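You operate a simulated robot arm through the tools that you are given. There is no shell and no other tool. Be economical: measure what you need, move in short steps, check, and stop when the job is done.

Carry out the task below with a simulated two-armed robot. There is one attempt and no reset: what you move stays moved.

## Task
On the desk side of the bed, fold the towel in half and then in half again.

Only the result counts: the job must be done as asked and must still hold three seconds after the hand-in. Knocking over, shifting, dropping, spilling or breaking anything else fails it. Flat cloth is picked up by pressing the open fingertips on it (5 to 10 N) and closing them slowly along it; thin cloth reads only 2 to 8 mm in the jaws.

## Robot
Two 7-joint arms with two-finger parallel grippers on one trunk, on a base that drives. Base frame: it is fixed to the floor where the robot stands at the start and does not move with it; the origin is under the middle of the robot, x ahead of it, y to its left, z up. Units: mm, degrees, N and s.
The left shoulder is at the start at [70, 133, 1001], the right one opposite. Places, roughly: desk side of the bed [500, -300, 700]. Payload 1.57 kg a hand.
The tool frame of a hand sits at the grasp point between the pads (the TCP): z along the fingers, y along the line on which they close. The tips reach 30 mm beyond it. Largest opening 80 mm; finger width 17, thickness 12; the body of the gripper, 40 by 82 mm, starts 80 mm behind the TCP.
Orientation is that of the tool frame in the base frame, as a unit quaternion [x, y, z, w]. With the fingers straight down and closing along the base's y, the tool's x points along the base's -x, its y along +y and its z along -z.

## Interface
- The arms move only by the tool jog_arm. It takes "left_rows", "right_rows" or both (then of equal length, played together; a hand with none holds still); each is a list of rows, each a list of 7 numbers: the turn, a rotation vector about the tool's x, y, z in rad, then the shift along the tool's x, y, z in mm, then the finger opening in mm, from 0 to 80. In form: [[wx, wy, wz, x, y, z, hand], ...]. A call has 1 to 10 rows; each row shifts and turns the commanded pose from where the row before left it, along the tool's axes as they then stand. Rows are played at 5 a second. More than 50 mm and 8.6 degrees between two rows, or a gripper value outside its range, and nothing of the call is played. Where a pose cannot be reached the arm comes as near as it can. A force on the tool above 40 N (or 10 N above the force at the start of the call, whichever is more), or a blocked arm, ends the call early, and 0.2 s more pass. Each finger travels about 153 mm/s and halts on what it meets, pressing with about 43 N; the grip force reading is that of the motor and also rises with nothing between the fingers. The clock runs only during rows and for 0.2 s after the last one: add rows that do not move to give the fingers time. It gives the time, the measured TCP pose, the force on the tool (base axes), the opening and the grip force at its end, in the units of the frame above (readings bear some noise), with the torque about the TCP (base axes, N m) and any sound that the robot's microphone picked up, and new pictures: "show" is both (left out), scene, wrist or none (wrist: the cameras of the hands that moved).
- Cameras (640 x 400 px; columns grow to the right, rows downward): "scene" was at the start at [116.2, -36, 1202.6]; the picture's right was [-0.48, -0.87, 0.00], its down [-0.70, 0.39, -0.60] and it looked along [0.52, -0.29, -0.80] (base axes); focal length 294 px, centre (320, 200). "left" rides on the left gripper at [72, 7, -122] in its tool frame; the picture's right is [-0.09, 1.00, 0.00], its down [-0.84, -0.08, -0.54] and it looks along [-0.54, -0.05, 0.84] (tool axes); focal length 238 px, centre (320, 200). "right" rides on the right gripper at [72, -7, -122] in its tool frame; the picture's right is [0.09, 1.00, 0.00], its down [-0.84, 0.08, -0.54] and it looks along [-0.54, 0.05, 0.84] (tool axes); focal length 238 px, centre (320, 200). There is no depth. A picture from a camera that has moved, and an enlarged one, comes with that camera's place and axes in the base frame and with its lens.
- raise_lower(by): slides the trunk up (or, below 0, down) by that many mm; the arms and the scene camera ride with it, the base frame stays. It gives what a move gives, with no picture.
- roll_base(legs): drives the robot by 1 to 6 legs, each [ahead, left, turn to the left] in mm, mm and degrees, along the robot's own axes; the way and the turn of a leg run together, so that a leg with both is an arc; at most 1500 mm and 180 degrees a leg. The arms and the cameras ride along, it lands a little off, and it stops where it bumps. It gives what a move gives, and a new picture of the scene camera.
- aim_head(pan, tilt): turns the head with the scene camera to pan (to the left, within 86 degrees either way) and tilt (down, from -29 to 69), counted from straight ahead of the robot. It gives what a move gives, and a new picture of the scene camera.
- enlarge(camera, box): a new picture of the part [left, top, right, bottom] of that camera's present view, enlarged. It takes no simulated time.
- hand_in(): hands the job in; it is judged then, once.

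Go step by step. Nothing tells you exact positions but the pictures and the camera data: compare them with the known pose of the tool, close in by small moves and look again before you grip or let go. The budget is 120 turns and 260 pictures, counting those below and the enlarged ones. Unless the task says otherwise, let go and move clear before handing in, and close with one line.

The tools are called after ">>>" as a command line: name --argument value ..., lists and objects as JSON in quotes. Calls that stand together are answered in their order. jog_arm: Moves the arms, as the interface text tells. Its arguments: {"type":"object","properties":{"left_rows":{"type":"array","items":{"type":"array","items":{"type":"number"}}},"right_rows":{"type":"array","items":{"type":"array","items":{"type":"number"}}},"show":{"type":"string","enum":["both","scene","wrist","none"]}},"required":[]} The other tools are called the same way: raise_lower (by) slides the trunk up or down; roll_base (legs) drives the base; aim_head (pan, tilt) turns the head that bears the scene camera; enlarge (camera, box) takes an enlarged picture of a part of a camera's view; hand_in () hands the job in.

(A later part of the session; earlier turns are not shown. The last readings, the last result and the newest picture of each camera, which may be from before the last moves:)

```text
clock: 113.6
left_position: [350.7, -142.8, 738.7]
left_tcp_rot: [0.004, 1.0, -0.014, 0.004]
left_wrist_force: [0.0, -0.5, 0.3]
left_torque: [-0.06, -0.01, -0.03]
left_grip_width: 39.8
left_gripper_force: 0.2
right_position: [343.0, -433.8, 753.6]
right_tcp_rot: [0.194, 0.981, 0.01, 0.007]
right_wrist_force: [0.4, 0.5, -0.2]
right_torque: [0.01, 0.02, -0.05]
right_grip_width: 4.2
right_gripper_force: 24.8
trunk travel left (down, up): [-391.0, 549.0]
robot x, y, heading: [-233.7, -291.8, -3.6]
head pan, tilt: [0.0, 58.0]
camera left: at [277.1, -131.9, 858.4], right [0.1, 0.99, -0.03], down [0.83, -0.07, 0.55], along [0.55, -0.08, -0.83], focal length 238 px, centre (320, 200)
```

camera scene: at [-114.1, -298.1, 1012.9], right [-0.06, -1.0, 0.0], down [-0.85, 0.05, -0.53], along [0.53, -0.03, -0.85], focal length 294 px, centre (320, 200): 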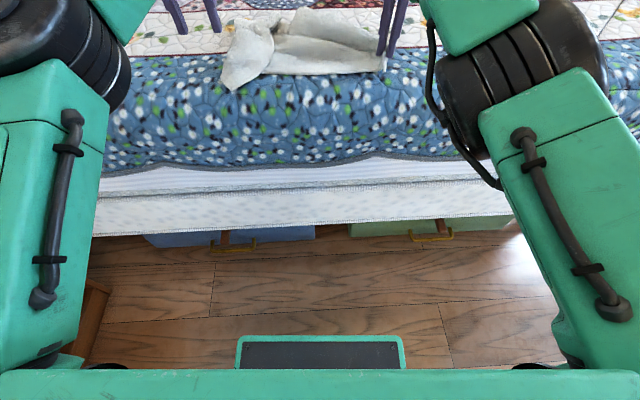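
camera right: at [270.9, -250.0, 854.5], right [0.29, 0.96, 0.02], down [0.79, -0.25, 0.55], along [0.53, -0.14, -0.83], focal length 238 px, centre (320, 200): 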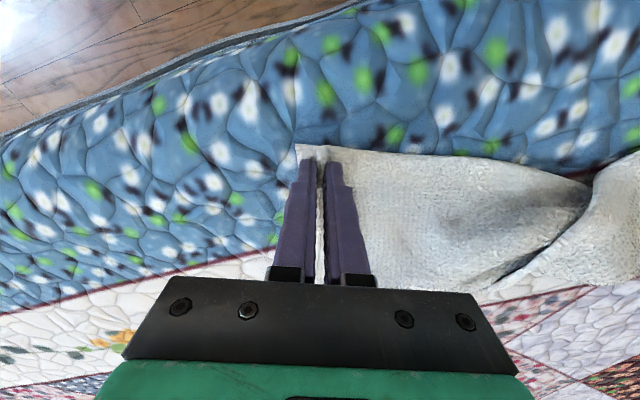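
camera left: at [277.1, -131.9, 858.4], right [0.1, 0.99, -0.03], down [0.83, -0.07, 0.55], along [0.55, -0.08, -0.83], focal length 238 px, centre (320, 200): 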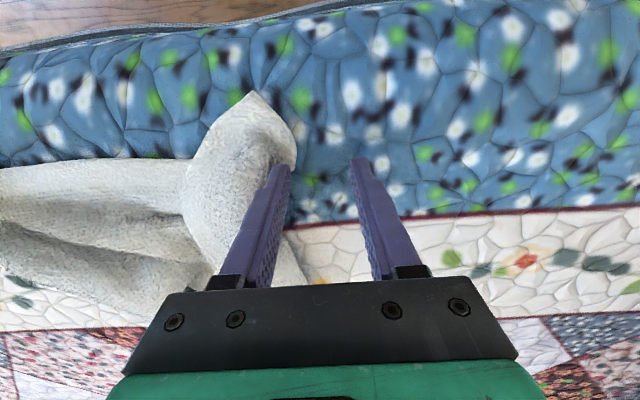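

>>> jog_arm --left_rows '[[0, 0, 0, -8, -10, -12, 40], [0, 0, 0, -8, -15, 0, 40], [0, 0, 0, -8, -15, 0, 40], [0, 0, 0, -8, -10, 0, 40], [0, 0, 0, 0, 0, 0, 40]]' --show "wrist"

```text
clock: 114.8
left_position: [364.8, -163.2, 755.8]
left_tcp_rot: [0.003, 1.0, -0.017, 0.012]
left_wrist_force: [0.4, -0.7, -0.3]
left_torque: [0.0, 0.02, 0.0]
left_grip_width: 40.1
left_gripper_force: 0.0
left hand out of reach, approached as far as the arm can: row 2, 3, 4
right_position: [343.4, -434.4, 753.7]
right_tcp_rot: [0.193, 0.981, 0.01, 0.006]
right_wrist_force: [0.2, 0.0, 0.8]
right_torque: [-0.02, 0.01, -0.03]
right_grip_width: 4.3
right_gripper_force: 25.3
trunk travel left (down, up): [-391.0, 549.0]
robot x, y, heading: [-234.9, -289.9, -3.2]
head pan, tilt: [0.0, 58.0]
camera left: at [289.5, -150.7, 874.8], right [0.1, 0.99, -0.03], down [0.82, -0.06, 0.56], along [0.56, -0.08, -0.83], focal length 238 px, centre (320, 200)
```

left: 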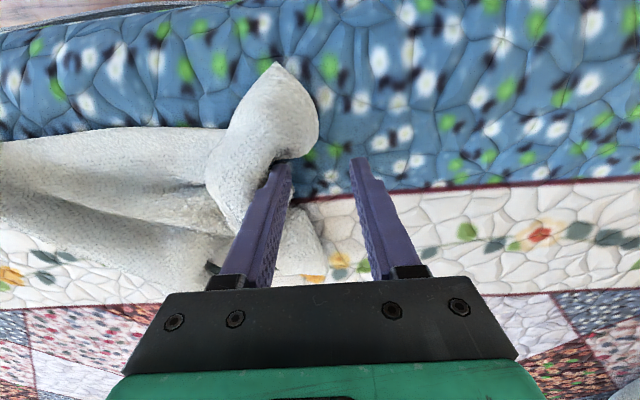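

I'll open the left hand wider so one finger lands well on the strip, then press and close so it gathers the cloth against the other finger.

>>> jog_arm --left_rows '[[0, 0, 0, 0, 0, 10, 70], [0, 0, 0, 0, 0, 9, 70], [0, 0, 0, 0, 0, 3, 70], [0, 0, 0, 0, 0, 1.5, 62], [0, 0, 0, 0, 0, 0.3, 54], [0, 0, 0, 0, 0, 0.3, 46], [0, 0, 0, 0, 0, 0.3, 38], [0, 0, 0, 0, 0, 0.3, 30], [0, 0, 0, 0, 0, 0.3, 22], [0, 0, 0, 0, 0, 0, 16]]' --show "wrist"

```text
clock: 117.0
left_position: [364.3, -164.4, 734.4]
left_tcp_rot: [0.004, 1.0, -0.013, 0.005]
left_wrist_force: [2.0, -10.2, 20.9]
left_torque: [-0.73, 0.09, 0.09]
left_grip_width: 26.1
left_gripper_force: 6.1
right_position: [339.9, -434.7, 754.7]
right_tcp_rot: [0.193, 0.981, 0.012, 0.009]
right_wrist_force: [0.0, 1.3, -0.3]
right_torque: [0.04, 0.03, -0.05]
right_grip_width: 4.1
right_gripper_force: 25.0
trunk travel left (down, up): [-391.0, 549.0]
robot x, y, heading: [-233.1, -290.9, -3.3]
head pan, tilt: [0.0, 58.0]
camera left: at [289.6, -153.6, 853.7], right [0.1, 0.99, -0.03], down [0.83, -0.07, 0.55], along [0.55, -0.08, -0.83], focal length 238 px, centre (320, 200)
```

left: 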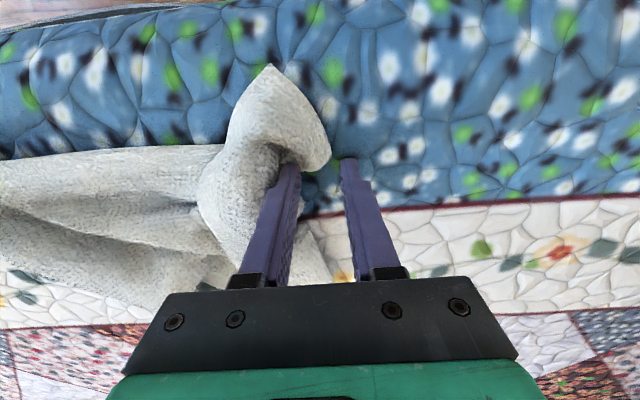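

>>> jog_arm --left_rows '[[0, 0, 0, 0, 0, -1, 16], [0, 0, 0, 0, 0, 0, 12], [0, 0, 0, 0, 0, 0, 8], [0, 0, 0, 0, 0, 0, 4], [0, 0, 0, 0, 0, 0, 0], [0, 0, 0, 0, 0, 0, 0]]' --show "wrist"

```text
clock: 118.4
left_position: [364.6, -163.1, 733.9]
left_tcp_rot: [0.004, 1.0, -0.013, 0.005]
left_wrist_force: [-1.0, -10.7, 18.0]
left_torque: [-0.5, 0.18, 0.05]
left_grip_width: 3.5
left_gripper_force: 24.6
right_position: [339.7, -433.7, 755.9]
right_tcp_rot: [0.193, 0.981, 0.011, 0.008]
right_wrist_force: [1.1, 4.1, 0.1]
right_torque: [0.13, 0.01, -0.01]
right_grip_width: 4.6
right_gripper_force: 25.0
trunk travel left (down, up): [-391.0, 549.0]
robot x, y, heading: [-237.6, -288.5, -3.2]
head pan, tilt: [0.0, 58.0]
camera left: at [289.7, -152.6, 854.1], right [0.1, 0.99, -0.03], down [0.83, -0.07, 0.55], along [0.55, -0.08, -0.83], focal length 238 px, centre (320, 200)
```

left: 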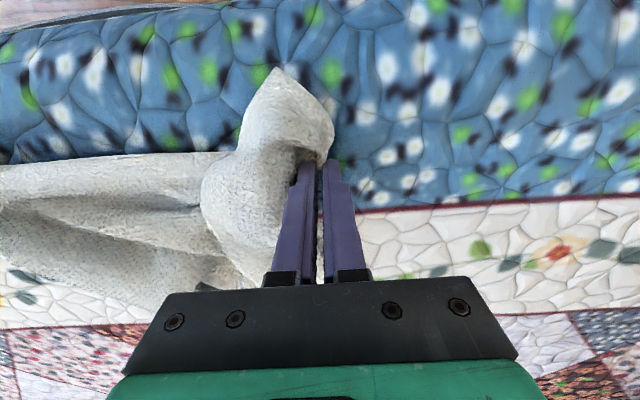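

Both hands hold cloth now. I'll lift both and spread the left hand outward to pull the pleat open.

>>> raise_lower --by 120

>>> jog_arm --left_rows '[[0, 0, 0, 0, 15, 0, 0], [0, 0, 0, 0, 15, 0, 0], [0, 0, 0, 0, 15, 0, 0], [0, 0, 0, 0, 10, 0, 0], [0, 0, 0, 0, 10, 0, 0], [0, 0, 0, 0, 0, 0, 0]]'

```text
clock: 119.9
left_position: [366.2, -162.5, 852.1]
left_tcp_rot: [0.004, 1.0, -0.013, 0.004]
left_wrist_force: [-0.6, -4.4, 0.5]
left_torque: [-0.13, 0.03, -0.02]
left_grip_width: 3.2
left_gripper_force: 23.6
right_position: [343.8, -433.5, 873.6]
right_tcp_rot: [0.193, 0.981, 0.01, 0.006]
right_wrist_force: [-0.3, 4.1, -0.8]
right_torque: [0.1, 0.02, 0.0]
right_grip_width: 4.4
right_gripper_force: 25.5
trunk travel left (down, up): [-511.0, 429.0]
robot x, y, heading: [-229.4, -290.1, -3.0]
head pan, tilt: [0.0, 58.0]
```

```text
clock: 120.7
left_position: [366.8, -128.1, 850.2]
left_tcp_rot: [0.014, 1.0, -0.023, 0.002]
left_wrist_force: [-1.7, -30.7, 2.8]
left_torque: [-1.02, 0.08, 0.1]
left_grip_width: 4.6
left_gripper_force: 25.7
right_position: [342.7, -420.4, 871.9]
right_tcp_rot: [0.183, 0.983, 0.023, 0.006]
right_wrist_force: [1.2, 29.2, -2.3]
right_torque: [0.92, 0.0, 0.23]
right_grip_width: 5.1
right_gripper_force: 25.4
trunk travel left (down, up): [-511.0, 429.0]
robot x, y, heading: [-237.6, -292.2, -3.3]
head pan, tilt: [0.0, 58.0]
stopped in row 4 (left hand): the force on the tool passed its limit (the readings are from after the stop); the commanded pose is now the measured one
camera scene: at [-113.9, -296.7, 1132.9], right [-0.06, -1.0, 0.0], down [-0.85, 0.05, -0.53], along [0.53, -0.03, -0.85], focal length 294 px, centre (320, 200)
camera left: at [294.2, -112.9, 970.0], right [0.12, 0.99, -0.05], down [0.83, -0.07, 0.55], along [0.54, -0.1, -0.83], focal length 238 px, centre (320, 200)
```

scene: 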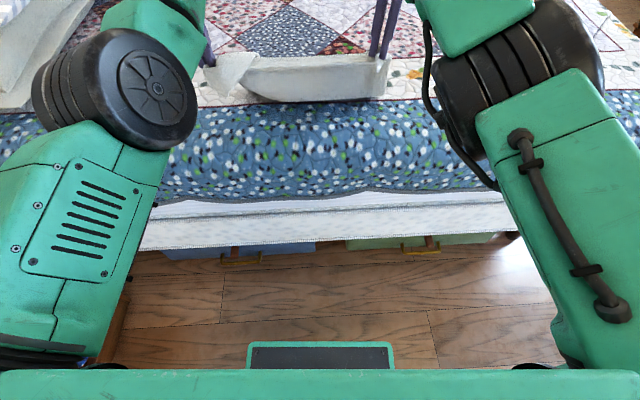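
left: 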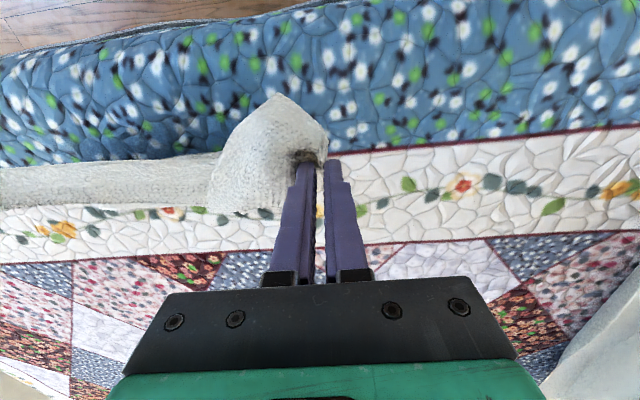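

It goes taut early, at about 290 mm, so the left grip isn't at the true corner. I'll relax it, raise the cloth clear and look at how it hangs.

>>> jog_arm --left_rows '[[0, 0, 0, 0, -8, 0, 0], [0, 0, 0, 0, 0, 0, 0]]' --show "none"

>>> raise_lower --by 130

>>> aim_head --pan 0 --tilt 50

>>> enlarge --camera "scene" --box '[180, 100, 440, 300]'

```text
clock: 121.3
left_position: [367.7, -132.8, 850.1]
left_tcp_rot: [0.011, 1.0, -0.022, 0.002]
left_wrist_force: [-1.3, -27.1, 2.8]
left_torque: [-0.95, 0.06, 0.07]
left_grip_width: 4.6
left_gripper_force: 25.4
right_position: [341.6, -424.6, 873.5]
right_tcp_rot: [0.187, 0.982, 0.02, 0.005]
right_wrist_force: [2.2, 27.2, -2.7]
right_torque: [0.88, -0.03, 0.21]
right_grip_width: 5.0
right_gripper_force: 25.1
trunk travel left (down, up): [-511.0, 429.0]
robot x, y, heading: [-234.4, -289.2, -3.4]
head pan, tilt: [0.0, 58.0]
```

```text
clock: 122.9
left_position: [366.9, -135.1, 979.7]
left_tcp_rot: [0.011, 1.0, -0.023, 0.003]
left_wrist_force: [-1.2, -27.9, 1.6]
left_torque: [-0.9, 0.07, 0.08]
left_grip_width: 4.3
left_gripper_force: 25.3
right_position: [342.9, -425.1, 1002.4]
right_tcp_rot: [0.187, 0.982, 0.019, 0.005]
right_wrist_force: [1.7, 27.5, -2.3]
right_torque: [0.88, -0.02, 0.22]
right_grip_width: 5.1
right_gripper_force: 25.5
trunk travel left (down, up): [-641.0, 299.0]
robot x, y, heading: [-235.9, -291.5, -3.4]
head pan, tilt: [0.0, 58.0]
```

```text
clock: 123.6
left_position: [367.3, -133.1, 979.9]
left_tcp_rot: [0.012, 1.0, -0.024, 0.003]
left_wrist_force: [-0.9, -27.6, 3.1]
left_torque: [-0.93, 0.05, 0.05]
left_grip_width: 4.4
left_gripper_force: 24.9
right_position: [342.4, -424.9, 1002.9]
right_tcp_rot: [0.186, 0.982, 0.02, 0.005]
right_wrist_force: [1.6, 27.7, -2.6]
right_torque: [0.86, -0.05, 0.24]
right_grip_width: 4.9
right_gripper_force: 25.3
trunk travel left (down, up): [-641.0, 299.0]
robot x, y, heading: [-235.5, -291.0, -3.4]
head pan, tilt: [0.0, 50.0]
camera scene: at [-105.7, -297.5, 1273.1], right [-0.06, -1.0, 0.0], down [-0.77, 0.04, -0.64], along [0.64, -0.04, -0.77], focal length 294 px, centre (320, 200)
```

scene: 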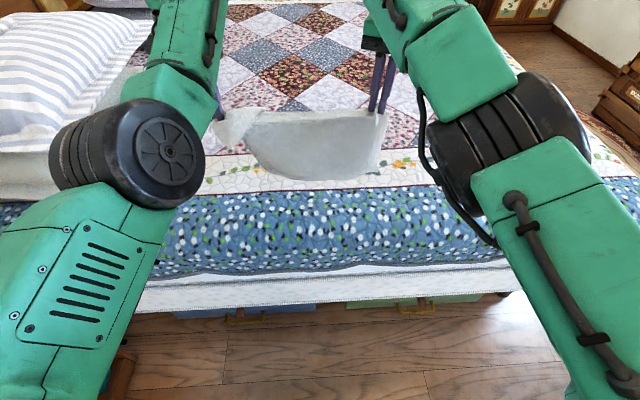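

```text
2.00 times, centred on (310, 200) of scene
camera zoom: at [-105.7, -297.5, 1273.1], right [-0.06, -1.0, 0.0], down [-0.77, 0.04, -0.64], along [0.64, -0.04, -0.77], focal length 588 px, centre (340, 200)
```

zoom: 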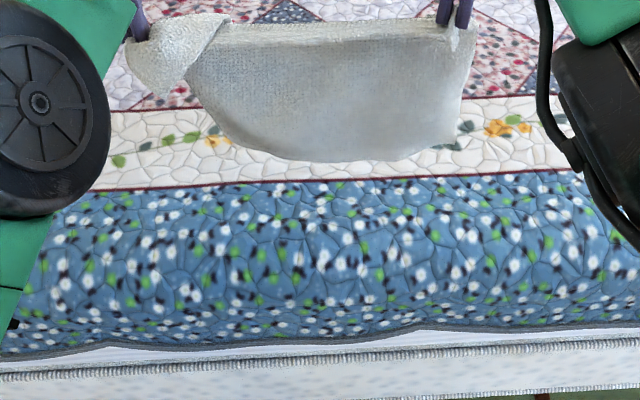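

The towel hangs by its near edge, with only the left 100 mm or so flopped over as a flap. I'll lay it out flat by going forward, lowering, and drawing back towards me, then pull the flap out.

>>> roll_base --legs '[[190, 0, 0]]'

>>> raise_lower --by -120

>>> roll_base --legs '[[-110, 0, 0]]'

>>> raise_lower --by -90

>>> roll_base --legs '[[-85, 0, 0]]'

>>> raise_lower --by -35

```text
clock: 125.2
left_position: [558.4, -144.4, 980.2]
left_tcp_rot: [0.01, 1.0, -0.022, 0.003]
left_wrist_force: [-2.1, -28.4, 2.4]
left_torque: [-0.94, 0.06, 0.08]
left_grip_width: 4.4
left_gripper_force: 25.0
right_position: [535.0, -435.1, 1003.6]
right_tcp_rot: [0.185, 0.982, 0.019, 0.005]
right_wrist_force: [1.4, 27.4, -3.1]
right_torque: [0.88, 0.0, 0.2]
right_grip_width: 5.1
right_gripper_force: 25.1
trunk travel left (down, up): [-641.0, 299.0]
robot x, y, heading: [-44.9, -301.3, -3.2]
head pan, tilt: [0.0, 50.0]
camera scene: at [85.8, -308.2, 1273.2], right [-0.06, -1.0, 0.0], down [-0.76, 0.04, -0.64], along [0.64, -0.04, -0.77], focal length 294 px, centre (320, 200)
```

scene: 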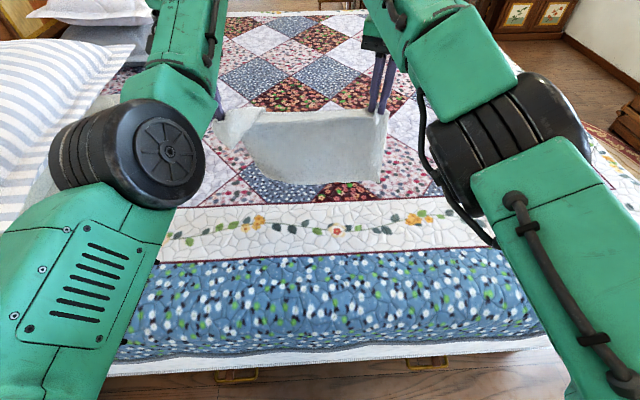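

```text
clock: 126.7
left_position: [559.3, -144.0, 859.7]
left_tcp_rot: [0.011, 1.0, -0.024, 0.003]
left_wrist_force: [-1.0, -24.5, 1.1]
left_torque: [-0.79, 0.07, 0.06]
left_grip_width: 3.4
left_gripper_force: 25.1
right_position: [534.5, -432.8, 884.2]
right_tcp_rot: [0.185, 0.982, 0.023, 0.004]
right_wrist_force: [0.8, 23.7, -2.8]
right_torque: [0.73, 0.0, 0.17]
right_grip_width: 4.8
right_gripper_force: 25.3
trunk travel left (down, up): [-521.0, 419.0]
robot x, y, heading: [-41.8, -302.0, -3.3]
head pan, tilt: [0.0, 50.0]
```

```text
clock: 127.9
left_position: [448.3, -136.4, 860.8]
left_tcp_rot: [0.011, 1.0, -0.025, 0.002]
left_wrist_force: [-1.4, -24.6, 2.3]
left_torque: [-0.85, 0.07, 0.07]
left_grip_width: 3.4
left_gripper_force: 24.6
right_position: [424.1, -426.3, 882.0]
right_tcp_rot: [0.184, 0.983, 0.022, 0.004]
right_wrist_force: [1.0, 24.6, -2.0]
right_torque: [0.75, -0.03, 0.14]
right_grip_width: 4.5
right_gripper_force: 26.0
trunk travel left (down, up): [-521.0, 419.0]
robot x, y, heading: [-151.7, -295.9, -2.9]
head pan, tilt: [0.0, 50.0]
camera scene: at [-23.8, -301.9, 1153.1], right [-0.05, -1.0, 0.0], down [-0.77, 0.04, -0.64], along [0.64, -0.04, -0.77], focal length 294 px, centre (320, 200)
```

scene: 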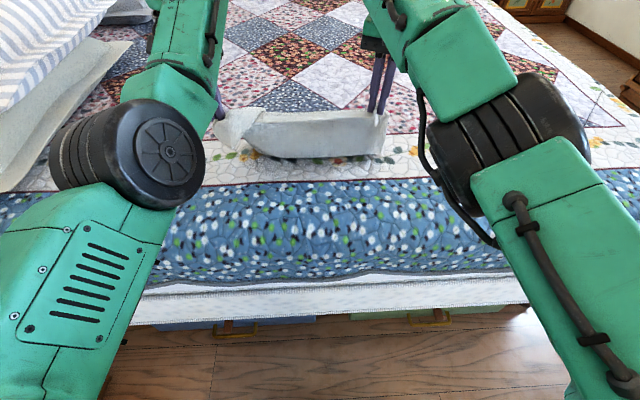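

```text
clock: 129.1
left_position: [449.1, -138.7, 770.3]
left_tcp_rot: [0.012, 1.0, -0.025, 0.002]
left_wrist_force: [-0.4, -21.1, 1.6]
left_torque: [-0.72, 0.05, 0.03]
left_grip_width: 3.5
left_gripper_force: 24.3
right_position: [424.2, -425.9, 792.6]
right_tcp_rot: [0.183, 0.983, 0.023, 0.003]
right_wrist_force: [0.9, 21.4, -1.9]
right_torque: [0.62, 0.0, 0.15]
right_grip_width: 4.6
right_gripper_force: 24.9
trunk travel left (down, up): [-431.0, 509.0]
robot x, y, heading: [-153.5, -291.9, -2.9]
head pan, tilt: [0.0, 50.0]
```

```text
clock: 130.2
left_position: [363.1, -133.5, 769.9]
left_tcp_rot: [0.011, 1.0, -0.025, 0.003]
left_wrist_force: [-0.4, -21.3, 1.5]
left_torque: [-0.71, 0.07, 0.05]
left_grip_width: 3.2
left_gripper_force: 24.4
right_position: [338.1, -420.5, 792.8]
right_tcp_rot: [0.184, 0.983, 0.023, 0.003]
right_wrist_force: [1.1, 21.8, -2.5]
right_torque: [0.64, -0.01, 0.14]
right_grip_width: 4.7
right_gripper_force: 25.2
trunk travel left (down, up): [-431.0, 509.0]
robot x, y, heading: [-240.2, -290.3, -3.4]
head pan, tilt: [0.0, 50.0]
camera scene: at [-110.5, -297.2, 1063.2], right [-0.06, -1.0, 0.0], down [-0.76, 0.04, -0.64], along [0.64, -0.04, -0.77], focal length 294 px, centre (320, 200)
```

scene: 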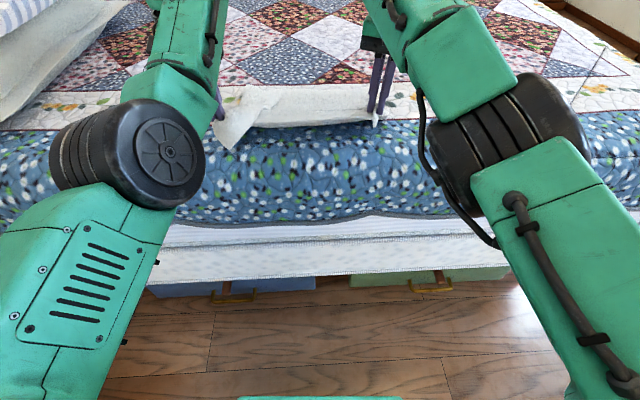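

```text
clock: 131.0
left_position: [362.2, -134.8, 736.1]
left_tcp_rot: [0.012, 1.0, -0.027, 0.003]
left_wrist_force: [-1.4, -20.0, 5.1]
left_torque: [-0.7, 0.05, 0.08]
left_grip_width: 3.5
left_gripper_force: 24.4
right_position: [338.2, -420.2, 756.5]
right_tcp_rot: [0.183, 0.983, 0.025, 0.002]
right_wrist_force: [0.7, 18.0, -1.3]
right_torque: [0.55, -0.02, 0.11]
right_grip_width: 4.6
right_gripper_force: 25.2
trunk travel left (down, up): [-396.0, 544.0]
robot x, y, heading: [-238.5, -289.9, -3.3]
head pan, tilt: [0.0, 50.0]
```

That laid out well. I'll open the left hand, keep the right gripping, and look at the flap.

>>> jog_arm --left_rows '[[0, 0, 0, 0, 0, 0, 20], [0, 0, 0, 0, 0, -2, 40], [0, 0, 0, 0, 0, -25, 40], [0, 0, 0, 0, 10, -30, 40], [0, 0, 0, 0, 20, 0, 40]]' --show "wrist"

```text
clock: 132.2
left_position: [354.4, -112.9, 791.0]
left_tcp_rot: [0.011, 1.0, -0.026, 0.002]
left_wrist_force: [-0.8, -0.7, -0.3]
left_torque: [0.0, 0.01, 0.01]
left_grip_width: 39.9
left_gripper_force: 0.0
left hand out of reach, approached as far as the arm can: row 4, 5
right_position: [339.5, -420.7, 756.7]
right_tcp_rot: [0.184, 0.983, 0.023, 0.003]
right_wrist_force: [0.4, 0.1, 0.8]
right_torque: [0.03, 0.05, -0.02]
right_grip_width: 4.3
right_gripper_force: 24.7
trunk travel left (down, up): [-396.0, 544.0]
robot x, y, heading: [-240.7, -290.2, -3.3]
head pan, tilt: [0.0, 50.0]
camera left: at [282.0, -98.2, 911.3], right [0.11, 0.99, -0.05], down [0.83, -0.07, 0.55], along [0.54, -0.1, -0.83], focal length 238 px, centre (320, 200)
```

left: 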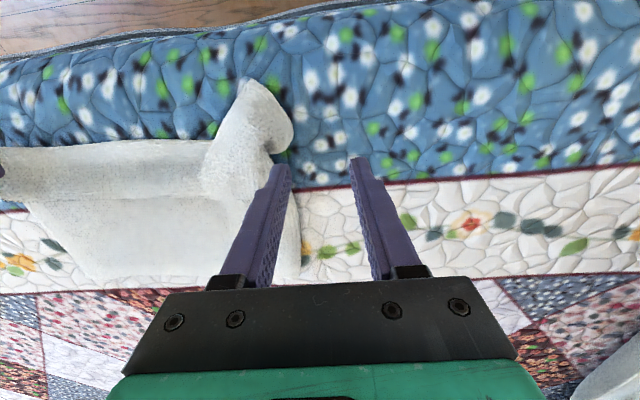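

The near-left tip points towards me at about [300,-174], with the right side flat and held. I'll back up 30 mm, take the left hand over that tip and grip it.

>>> roll_base --legs '[[-30, -10, 0]]'

>>> jog_arm --left_rows '[[0, 0, 0, 0, -20, 0, 40], [0, 0, 0, 0, -20, 8, 40], [0, 0, 0, 0, -15, 10, 40], [0, 0, 0, 0, 0, 15, 40]]' --show "wrist"

```text
clock: 133.0
left_position: [324.0, -122.6, 791.6]
left_tcp_rot: [0.012, 1.0, -0.026, 0.003]
left_wrist_force: [0.1, -0.7, 1.0]
left_torque: [0.02, -0.01, -0.01]
left_grip_width: 39.9
left_gripper_force: 0.1
right_position: [307.0, -430.6, 757.9]
right_tcp_rot: [0.185, 0.982, 0.024, 0.004]
right_wrist_force: [-0.4, -0.1, 0.3]
right_torque: [-0.05, -0.03, -0.03]
right_grip_width: 4.2
right_gripper_force: 25.1
trunk travel left (down, up): [-396.0, 544.0]
robot x, y, heading: [-270.3, -301.0, -3.0]
head pan, tilt: [0.0, 50.0]
camera scene: at [-140.7, -305.8, 1028.2], right [-0.06, -1.0, 0.0], down [-0.76, 0.04, -0.64], along [0.64, -0.04, -0.77], focal length 294 px, centre (320, 200)
```

scene: 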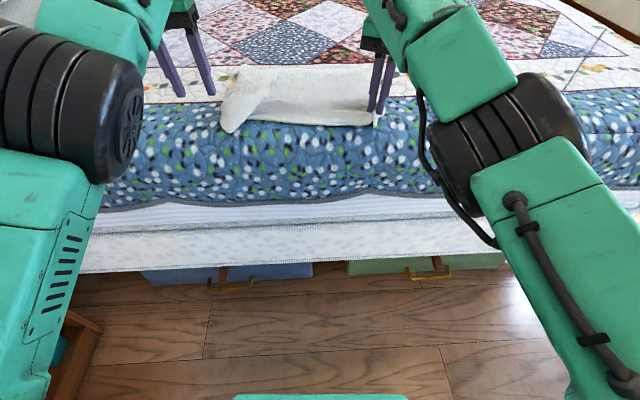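

```text
clock: 134.0
left_position: [328.2, -184.2, 773.0]
left_tcp_rot: [0.02, 0.999, -0.025, 0.012]
left_wrist_force: [0.6, 0.6, 0.3]
left_torque: [0.0, 0.01, 0.03]
left_grip_width: 40.2
left_gripper_force: 0.0
left hand out of reach, approached as far as the arm can: row 4
right_position: [307.8, -429.8, 756.2]
right_tcp_rot: [0.183, 0.983, 0.023, 0.001]
right_wrist_force: [0.3, 0.2, 0.8]
right_torque: [-0.01, -0.02, -0.01]
right_grip_width: 4.1
right_gripper_force: 24.6
trunk travel left (down, up): [-396.0, 544.0]
robot x, y, heading: [-269.3, -299.4, -3.3]
head pan, tilt: [0.0, 50.0]
camera left: at [252.5, -167.8, 891.5], right [0.13, 0.99, -0.05], down [0.82, -0.08, 0.57], along [0.56, -0.11, -0.82], focal length 238 px, centre (320, 200)
```

left: 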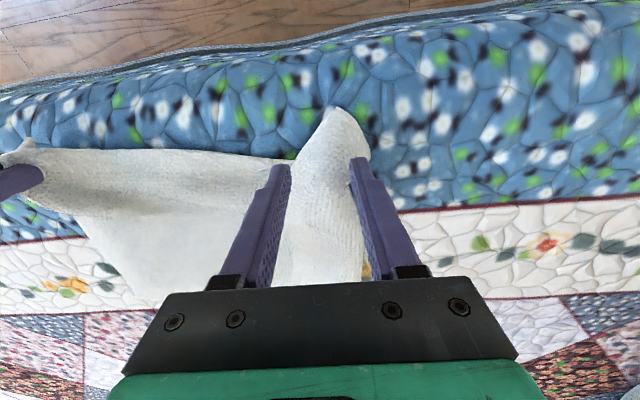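

The strip is squarely between the left fingers. I'll raise the right hand slightly and lower the trunk to bring the left tips down.

>>> jog_arm --right_rows '[[0, 0, 0, 0, 0, -12, 0], [0, 0, 0, 0, 0, -12, 0]]' --show "none"

>>> raise_lower --by -38

>>> enlarge --camera "left" --box '[0, 0, 640, 400]'

```text
clock: 134.6
left_position: [327.8, -184.6, 773.9]
left_tcp_rot: [0.021, 0.999, -0.026, 0.012]
left_wrist_force: [0.3, -0.6, -0.2]
left_torque: [0.0, -0.02, 0.01]
left_grip_width: 40.0
left_gripper_force: 0.0
right_position: [302.9, -434.2, 776.8]
right_tcp_rot: [0.184, 0.983, 0.023, 0.002]
right_wrist_force: [1.1, 0.2, -0.2]
right_torque: [0.0, 0.01, -0.03]
right_grip_width: 4.2
right_gripper_force: 24.5
right hand out of reach, approached as far as the arm can: row 1, 2
trunk travel left (down, up): [-396.0, 544.0]
robot x, y, heading: [-263.3, -298.0, -3.1]
head pan, tilt: [0.0, 50.0]
```

```text
clock: 135.4
left_position: [327.4, -183.6, 737.7]
left_tcp_rot: [0.021, 0.999, -0.025, 0.015]
left_wrist_force: [2.4, 0.3, 13.9]
left_torque: [0.17, -0.16, -0.02]
left_grip_width: 39.6
left_gripper_force: 0.0
right_position: [302.0, -435.3, 740.5]
right_tcp_rot: [0.184, 0.983, 0.025, 0.004]
right_wrist_force: [-0.8, -0.1, -0.7]
right_torque: [-0.03, 0.0, -0.07]
right_grip_width: 4.1
right_gripper_force: 24.6
trunk travel left (down, up): [-358.0, 582.0]
robot x, y, heading: [-271.0, -297.7, -3.5]
head pan, tilt: [0.0, 50.0]
```

```text
1.00 times, centred on (320, 200) of left (not enlarged: the box is as wide or as high as the picture)
camera zoom: at [251.2, -167.7, 856.0], right [0.13, 0.99, -0.05], down [0.82, -0.08, 0.57], along [0.56, -0.11, -0.82], focal length 238 px, centre (320, 200)
```

zoom: 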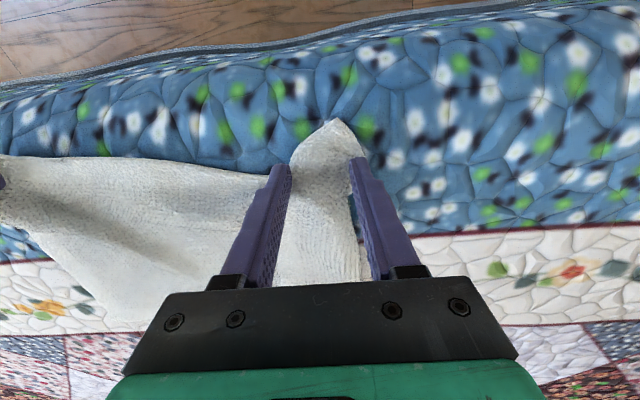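

Contact is about 14 N. I'll close slowly on the strip.

>>> jog_arm --left_rows '[[0, 0, 0, 0, 0, 0, 36], [0, 0, 0, 0, 0, 0.2, 31], [0, 0, 0, 0, 0, 0.2, 26], [0, 0, 0, 0, 0, 0.2, 21], [0, 0, 0, 0, 0, 0.2, 16], [0, 0, 0, 0, 0, 0.2, 11], [0, 0, 0, 0, 0, 0, 6], [0, 0, 0, 0, 0, 0, 2], [0, 0, 0, 0, 0, 0, 0]]' --show "wrist"

```text
clock: 137.4
left_position: [325.9, -181.6, 737.2]
left_tcp_rot: [0.02, 0.999, -0.024, 0.013]
left_wrist_force: [2.8, 7.7, 17.8]
left_torque: [0.35, -0.16, 0.04]
left_grip_width: 7.6
left_gripper_force: 26.6
right_position: [301.0, -433.9, 741.5]
right_tcp_rot: [0.184, 0.983, 0.023, 0.005]
right_wrist_force: [0.0, -0.6, 0.4]
right_torque: [-0.02, 0.05, -0.05]
right_grip_width: 4.3
right_gripper_force: 25.1
trunk travel left (down, up): [-358.0, 582.0]
robot x, y, heading: [-267.5, -302.6, -3.0]
head pan, tilt: [0.0, 50.0]
camera left: at [250.2, -166.1, 854.8], right [0.13, 0.99, -0.05], down [0.82, -0.08, 0.57], along [0.56, -0.11, -0.82], focal length 238 px, centre (320, 200)
```

left: 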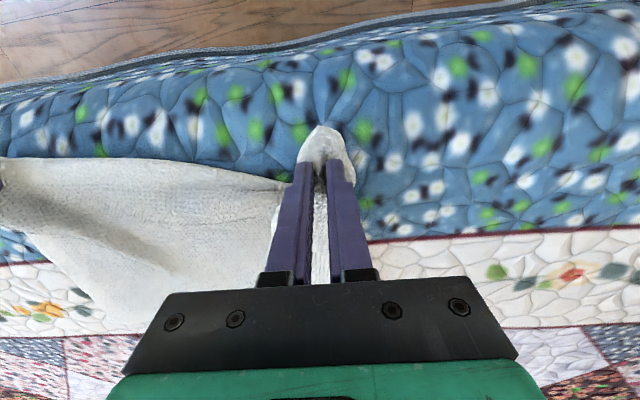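

Gripped (7.6 mm). I'll lift with the trunk and spread the left hand outward until taut.

>>> raise_lower --by 140

>>> jog_arm --left_rows '[[0, 0, 0, 0, 15, 0, 0], [0, 0, 0, 0, 15, 0, 0], [0, 0, 0, 0, 15, 0, 0], [0, 0, 0, 0, 15, 0, 0], [0, 0, 0, 0, 15, 0, 0], [0, 0, 0, 0, 12, 0, 0], [0, 0, 0, 0, 12, 0, 0], [0, 0, 0, 0, 12, 0, 0]]'

```text
clock: 139.1
left_position: [327.3, -184.4, 874.1]
left_tcp_rot: [0.021, 0.999, -0.026, 0.011]
left_wrist_force: [1.1, 0.6, -0.4]
left_torque: [-0.02, -0.01, 0.03]
left_grip_width: 6.5
left_gripper_force: 25.8
right_position: [302.6, -435.2, 878.0]
right_tcp_rot: [0.184, 0.983, 0.023, 0.002]
right_wrist_force: [0.0, 0.6, -1.0]
right_torque: [-0.03, 0.07, -0.02]
right_grip_width: 4.2
right_gripper_force: 24.7
trunk travel left (down, up): [-498.0, 442.0]
robot x, y, heading: [-271.1, -295.2, -3.0]
head pan, tilt: [0.0, 50.0]
```

```text
clock: 140.9
left_position: [332.7, -68.5, 869.4]
left_tcp_rot: [0.017, 1.0, -0.023, 0.012]
left_wrist_force: [0.2, -0.3, 0.1]
left_torque: [0.03, 0.03, 0.02]
left_grip_width: 0.0
left_gripper_force: 20.4
right_position: [302.0, -438.1, 880.0]
right_tcp_rot: [0.188, 0.982, 0.02, 0.002]
right_wrist_force: [0.1, 0.6, 0.3]
right_torque: [-0.08, 0.01, 0.02]
right_grip_width: 4.2
right_gripper_force: 24.9
trunk travel left (down, up): [-498.0, 442.0]
robot x, y, heading: [-268.4, -298.8, -3.2]
head pan, tilt: [0.0, 50.0]
camera scene: at [-139.8, -305.0, 1130.2], right [-0.06, -1.0, 0.0], down [-0.77, 0.04, -0.64], along [0.64, -0.04, -0.77], focal length 294 px, centre (320, 200)
camera left: at [256.7, -53.7, 987.9], right [0.13, 0.99, -0.04], down [0.82, -0.08, 0.57], along [0.56, -0.11, -0.82], focal length 238 px, centre (320, 200)
```

scene: 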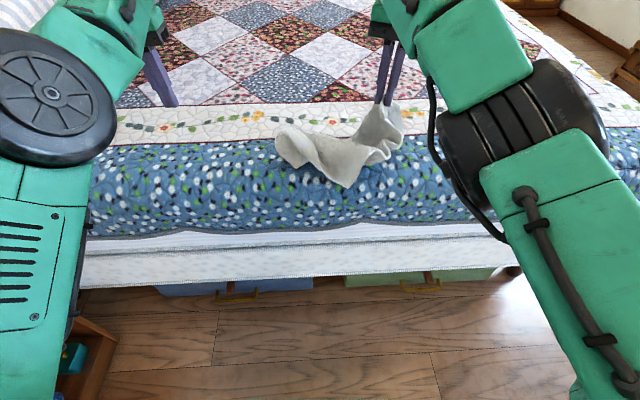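
left: 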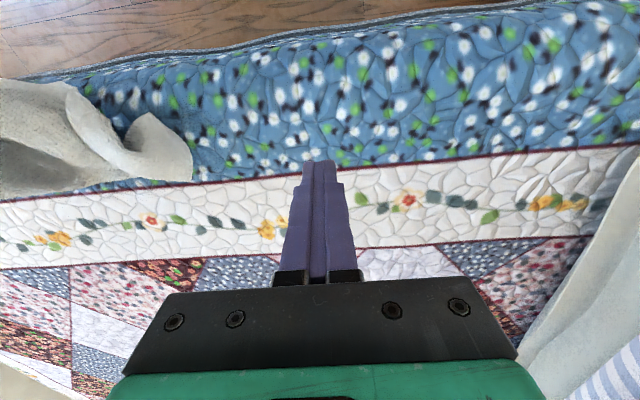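

The left grip slipped. I'll use the right hand alone: lower, and drag the towel by its corner to the right so the friction straightens the pleats.

>>> roll_base --legs '[[130, 0, 0]]'

>>> raise_lower --by -95

>>> roll_base --legs '[[30, -200, 0]]'

>>> enlarge --camera "left" --box '[0, 0, 640, 400]'

```text
clock: 142.2
left_position: [460.1, -80.3, 869.0]
left_tcp_rot: [0.021, 0.999, -0.026, 0.012]
left_wrist_force: [0.0, 0.7, 0.0]
left_torque: [0.01, -0.01, -0.01]
left_grip_width: 0.0
left_gripper_force: 21.4
right_position: [431.1, -442.0, 879.7]
right_tcp_rot: [0.184, 0.983, 0.024, 0.003]
right_wrist_force: [0.0, -0.7, -1.9]
right_torque: [0.0, 0.02, 0.05]
right_grip_width: 4.0
right_gripper_force: 24.8
trunk travel left (down, up): [-498.0, 442.0]
robot x, y, heading: [-141.4, -306.0, -3.1]
head pan, tilt: [0.0, 50.0]
camera scene: at [-11.6, -312.6, 1130.1], right [-0.05, -1.0, 0.0], down [-0.77, 0.04, -0.64], along [0.64, -0.04, -0.77], focal length 294 px, centre (320, 200)
```

scene: 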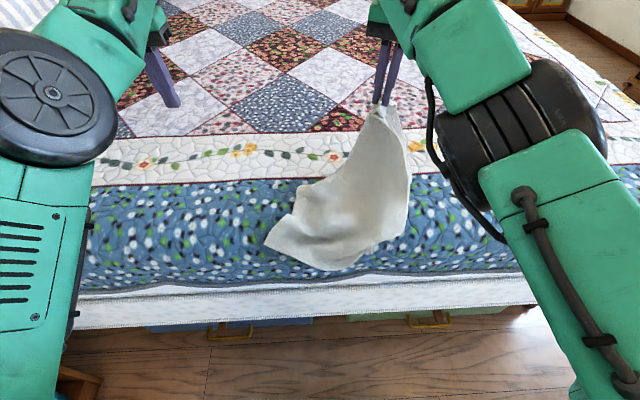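

```text
clock: 143.5
left_position: [459.5, -79.5, 773.1]
left_tcp_rot: [0.02, 0.999, -0.026, 0.012]
left_wrist_force: [0.2, -0.6, -0.3]
left_torque: [-0.01, -0.03, 0.01]
left_grip_width: 0.0
left_gripper_force: 21.4
right_position: [430.1, -441.0, 784.8]
right_tcp_rot: [0.184, 0.983, 0.024, 0.003]
right_wrist_force: [-0.6, 0.3, -0.1]
right_torque: [0.03, -0.02, -0.01]
right_grip_width: 4.3
right_gripper_force: 24.6
trunk travel left (down, up): [-403.0, 537.0]
robot x, y, heading: [-138.3, -309.7, -3.2]
head pan, tilt: [0.0, 50.0]
```

```text
clock: 145.1
left_position: [477.9, -283.2, 772.9]
left_tcp_rot: [0.021, 0.999, -0.025, 0.012]
left_wrist_force: [0.1, 0.1, -0.9]
left_torque: [0.0, 0.02, -0.01]
left_grip_width: 0.0
left_gripper_force: 21.3
right_position: [449.9, -645.6, 784.3]
right_tcp_rot: [0.184, 0.983, 0.022, 0.003]
right_wrist_force: [-0.1, 0.0, -1.1]
right_torque: [0.03, 0.05, 0.02]
right_grip_width: 4.0
right_gripper_force: 25.0
trunk travel left (down, up): [-403.0, 537.0]
robot x, y, heading: [-123.2, -505.1, -3.0]
head pan, tilt: [0.0, 50.0]
camera scene: at [6.6, -516.5, 1035.1], right [-0.06, -1.0, 0.0], down [-0.77, 0.04, -0.64], along [0.64, -0.03, -0.77], focal length 294 px, centre (320, 200)
```

scene: 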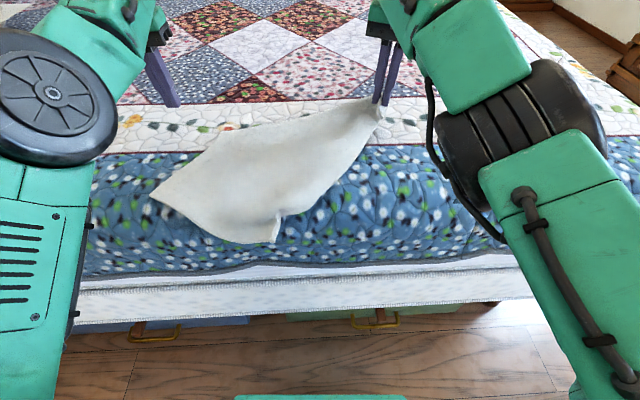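

```text
1.00 times, centred on (320, 200) of left (not enlarged: the box is as wide or as high as the picture)
camera zoom: at [403.3, -267.3, 892.6], right [0.13, 0.99, -0.05], down [0.82, -0.08, 0.56], along [0.56, -0.11, -0.82], focal length 238 px, centre (320, 200)
```

zoom: 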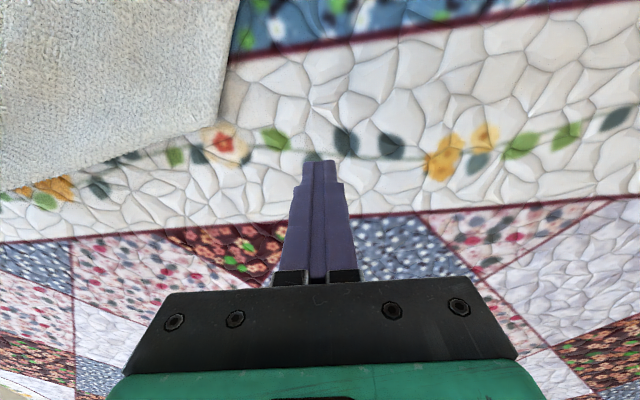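

The drag worked well and the towel has opened out. Its lower corner hangs over the bed edge, so I'll pull it forward onto the bed.

>>> roll_base --legs '[[130, 0, 0]]'

>>> enlarge --camera "scene" --box '[130, 80, 430, 270]'

```text
clock: 146.4
left_position: [610.7, -289.3, 773.5]
left_tcp_rot: [0.019, 0.999, -0.026, 0.011]
left_wrist_force: [0.6, -0.5, 0.3]
left_torque: [-0.03, 0.01, 0.03]
left_grip_width: 0.0
left_gripper_force: 21.0
right_position: [581.4, -651.2, 785.7]
right_tcp_rot: [0.183, 0.983, 0.024, 0.003]
right_wrist_force: [-0.9, 0.0, -0.5]
right_torque: [0.05, 0.07, 0.02]
right_grip_width: 4.2
right_gripper_force: 25.0
trunk travel left (down, up): [-403.0, 537.0]
robot x, y, heading: [12.7, -515.2, -3.4]
head pan, tilt: [0.0, 50.0]
camera scene: at [138.9, -523.0, 1035.0], right [-0.05, -1.0, 0.0], down [-0.77, 0.04, -0.64], along [0.64, -0.03, -0.77], focal length 294 px, centre (320, 200)
```

scene: 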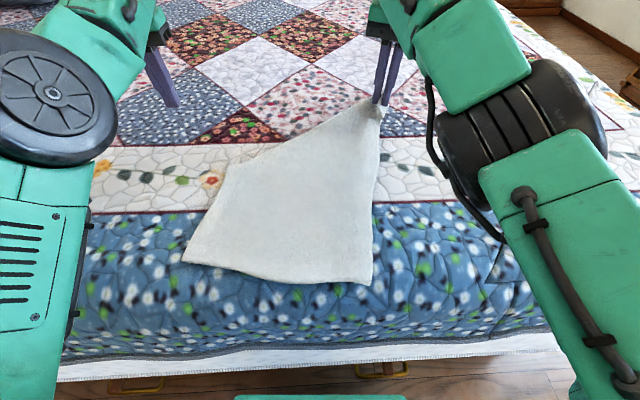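

```text
2.11 times, centred on (280, 175) of scene
camera zoom: at [138.9, -523.0, 1035.0], right [-0.05, -1.0, 0.0], down [-0.77, 0.04, -0.64], along [0.64, -0.03, -0.77], focal length 619 px, centre (404, 253)
```

zoom: 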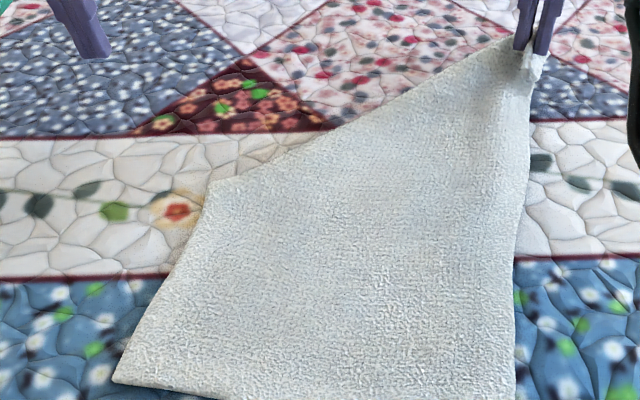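

The towel is nearly flat now. Only one corner is tucked underneath along the upper-left diagonal. I'll lift the held corner so the tucked flap drops free, draw back, set it down and drag right again so the flap trails open.

>>> raise_lower --by 210

>>> roll_base --legs '[[-110, -60, 0]]'

>>> raise_lower --by -215

>>> roll_base --legs '[[40, -170, 0]]'

```text
clock: 148.7
left_position: [609.8, -290.1, 984.1]
left_tcp_rot: [0.02, 0.999, -0.026, 0.012]
left_wrist_force: [-1.0, 0.0, 0.4]
left_torque: [-0.01, 0.02, 0.02]
left_grip_width: 0.0
left_gripper_force: 21.4
right_position: [582.2, -651.6, 995.2]
right_tcp_rot: [0.183, 0.983, 0.023, 0.003]
right_wrist_force: [0.1, -0.5, -0.4]
right_torque: [0.01, 0.0, 0.04]
right_grip_width: 4.0
right_gripper_force: 25.2
trunk travel left (down, up): [-613.0, 327.0]
robot x, y, heading: [9.6, -520.6, -3.3]
head pan, tilt: [0.0, 50.0]
```

```text
clock: 149.9
left_position: [499.0, -343.7, 982.2]
left_tcp_rot: [0.021, 0.999, -0.025, 0.01]
left_wrist_force: [0.4, 0.3, -0.1]
left_torque: [0.01, 0.0, -0.01]
left_grip_width: 0.0
left_gripper_force: 21.2
right_position: [469.8, -706.5, 994.4]
right_tcp_rot: [0.184, 0.983, 0.024, 0.002]
right_wrist_force: [-0.5, 0.1, -0.5]
right_torque: [0.04, 0.01, 0.05]
right_grip_width: 4.2
right_gripper_force: 25.2
trunk travel left (down, up): [-613.0, 327.0]
robot x, y, heading: [-100.1, -570.0, -3.3]
head pan, tilt: [0.0, 50.0]
camera scene: at [27.3, -576.7, 1245.0], right [-0.06, -1.0, 0.0], down [-0.77, 0.04, -0.64], along [0.64, -0.04, -0.77], focal length 294 px, centre (320, 200)
```

scene: 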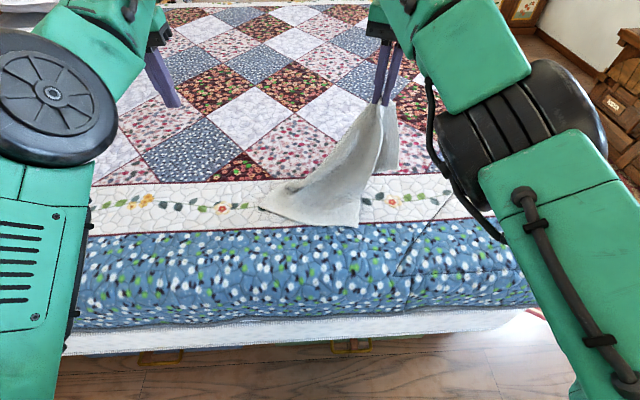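

```text
clock: 152.2
left_position: [497.7, -346.3, 769.0]
left_tcp_rot: [0.02, 0.999, -0.026, 0.011]
left_wrist_force: [-0.4, 0.6, 0.0]
left_torque: [0.03, -0.04, 0.01]
left_grip_width: 0.0
left_gripper_force: 21.1
right_position: [468.8, -705.9, 780.3]
right_tcp_rot: [0.184, 0.983, 0.023, 0.003]
right_wrist_force: [-0.3, -0.3, 1.3]
right_torque: [-0.03, -0.02, 0.0]
right_grip_width: 4.2
right_gripper_force: 24.7
trunk travel left (down, up): [-398.0, 542.0]
robot x, y, heading: [-102.1, -572.5, -3.2]
head pan, tilt: [0.0, 50.0]
```

```text
clock: 153.7
left_position: [530.0, -516.6, 767.6]
left_tcp_rot: [0.022, 0.999, -0.025, 0.011]
left_wrist_force: [0.5, -0.3, 0.1]
left_torque: [-0.01, -0.04, -0.06]
left_grip_width: 0.1
left_gripper_force: 21.2
right_position: [500.0, -877.0, 778.5]
right_tcp_rot: [0.186, 0.982, 0.023, 0.002]
right_wrist_force: [-0.3, -0.6, 0.4]
right_torque: [0.02, -0.01, 0.02]
right_grip_width: 4.5
right_gripper_force: 25.1
trunk travel left (down, up): [-398.0, 542.0]
robot x, y, heading: [-71.5, -736.0, -3.6]
head pan, tilt: [0.0, 50.0]
camera scene: at [56.9, -746.9, 1030.1], right [-0.06, -1.0, 0.0], down [-0.76, 0.05, -0.64], along [0.64, -0.04, -0.77], focal length 294 px, centre (320, 200)
```

scene: 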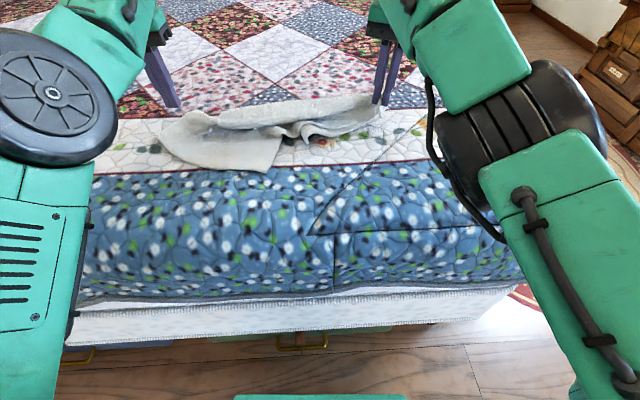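

>>> enlarge --camera "scene" --box '[140, 70, 420, 190]'

>>> enlarge --camera "right" --box '[0, 0, 640, 400]'

```text
2.29 times, centred on (280, 130) of scene
camera zoom: at [56.9, -746.9, 1030.1], right [-0.06, -1.0, 0.0], down [-0.76, 0.05, -0.64], along [0.64, -0.04, -0.77], focal length 672 px, centre (411, 360)
```

zoom: 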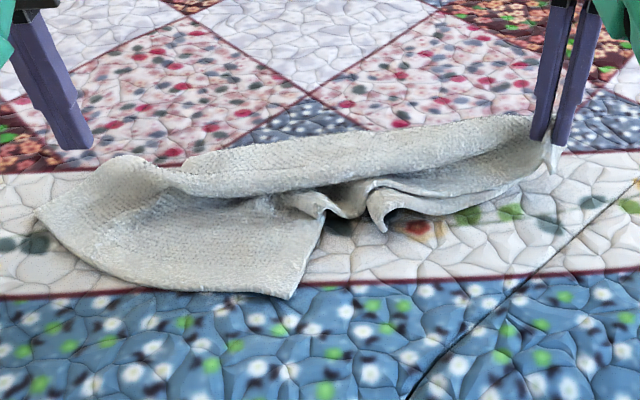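

```text
1.00 times, centred on (320, 200) of right (not enlarged: the box is as wide or as high as the picture)
camera zoom: at [427.5, -862.7, 901.8], right [0.28, 0.96, 0.05], down [0.8, -0.26, 0.54], along [0.53, -0.11, -0.84], focal length 238 px, centre (320, 200)
```

zoom: 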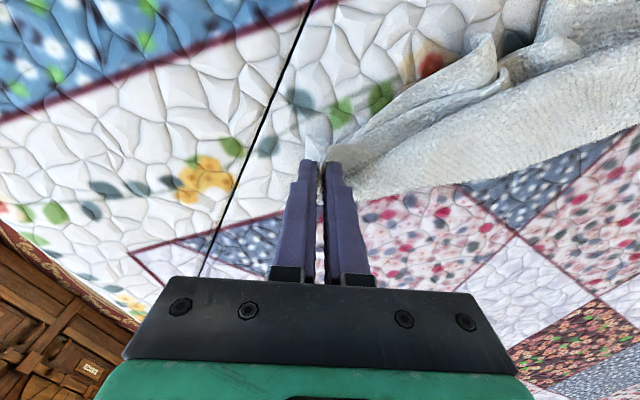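

The towel is stretched out with its left short edge exposed and flat, corners near [490,-484] and [392,-685]. If both hands hold that edge and lift, the rest will hang free and unfold. I'll let go of the right corner and bring the hands closer together with a lower trunk.

>>> jog_arm --left_rows '[[0, 0, 0, 0, 0, 0, 40], [0, 0, 0, 0, 0, -30, 40], [0, 0, 0, 0, 0, -30, 40], [0, 0, 0, 0, 0, -30, 40]]' --right_rows '[[0, 0, 0, 0, 0, 10, 0], [0, 0, 0, 0, 0, -5, 44], [0, 0, 0, 0, 0, -35, 44], [0, 0, 0, 0, 0, -45, 44]]' --show "none"

>>> raise_lower --by -70

>>> jog_arm --left_rows '[[0, 0, 0, 0, -20, 0, 40], [0, 0, 0, 0, -20, 0, 40], [0, 0, 0, 0, -20, 0, 40], [0, 0, 0, 0, -20, 0, 40]]' --right_rows '[[0, 0, 0, 0, 20, 0, 40], [0, 0, 0, 0, 20, 0, 40], [0, 0, 0, 0, 20, 0, 40], [0, 0, 0, 0, 20, 0, 40]]' --show "scene"

```text
clock: 154.7
left_position: [504.4, -518.5, 847.8]
left_tcp_rot: [0.033, 0.998, -0.044, 0.013]
left_wrist_force: [-1.3, 4.4, -0.1]
left_torque: [-0.34, -0.08, 0.04]
left_grip_width: 39.9
left_gripper_force: 0.1
left hand out of reach, approached as far as the arm can: row 2, 3, 4
right_position: [472.4, -893.6, 825.8]
right_tcp_rot: [0.186, 0.982, 0.024, 0.004]
right_wrist_force: [0.1, -0.1, 0.9]
right_torque: [0.04, -0.09, 0.02]
right_grip_width: 44.1
right_gripper_force: 0.1
right hand out of reach, approached as far as the arm can: row 3, 4
trunk travel left (down, up): [-398.0, 542.0]
robot x, y, heading: [-71.2, -734.4, -3.6]
head pan, tilt: [0.0, 50.0]
```

```text
clock: 155.8
left_position: [505.8, -512.7, 775.2]
left_tcp_rot: [0.027, 0.999, -0.023, 0.01]
left_wrist_force: [-1.1, 0.2, 0.2]
left_torque: [-0.02, 0.02, 0.05]
left_grip_width: 39.9
left_gripper_force: 0.1
right_position: [475.0, -893.1, 753.4]
right_tcp_rot: [0.185, 0.982, 0.023, 0.003]
right_wrist_force: [-0.1, -0.1, -1.3]
right_torque: [0.04, -0.02, -0.01]
right_grip_width: 44.3
right_gripper_force: 0.1
trunk travel left (down, up): [-328.0, 612.0]
robot x, y, heading: [-69.3, -737.0, -3.3]
head pan, tilt: [0.0, 50.0]
```

```text
clock: 156.8
left_position: [502.1, -592.8, 779.8]
left_tcp_rot: [0.026, 0.999, -0.023, 0.011]
left_wrist_force: [0.3, -0.3, 0.2]
left_torque: [-0.02, 0.0, 0.01]
left_grip_width: 40.0
left_gripper_force: 0.0
right_position: [483.7, -872.2, 751.3]
right_tcp_rot: [0.185, 0.982, 0.024, 0.005]
right_wrist_force: [0.3, -0.3, -0.2]
right_torque: [0.0, 0.01, 0.04]
right_grip_width: 40.0
right_gripper_force: 0.0
right hand out of reach, approached as far as the arm can: row 2, 3, 4
trunk travel left (down, up): [-328.0, 612.0]
robot x, y, heading: [-72.5, -736.2, -3.6]
head pan, tilt: [0.0, 50.0]
camera scene: at [56.6, -746.4, 960.2], right [-0.06, -1.0, 0.0], down [-0.76, 0.05, -0.64], along [0.64, -0.04, -0.77], focal length 294 px, centre (320, 200)
```

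scene: 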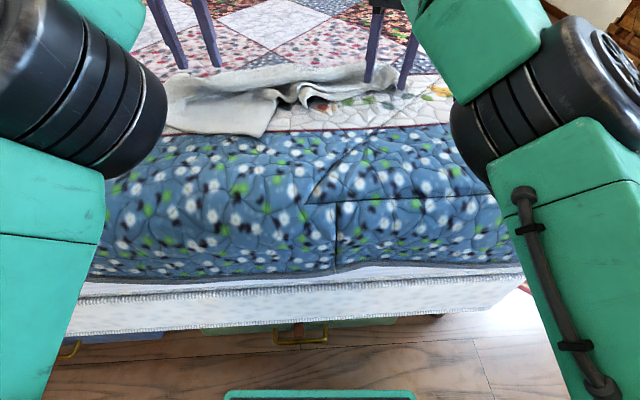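

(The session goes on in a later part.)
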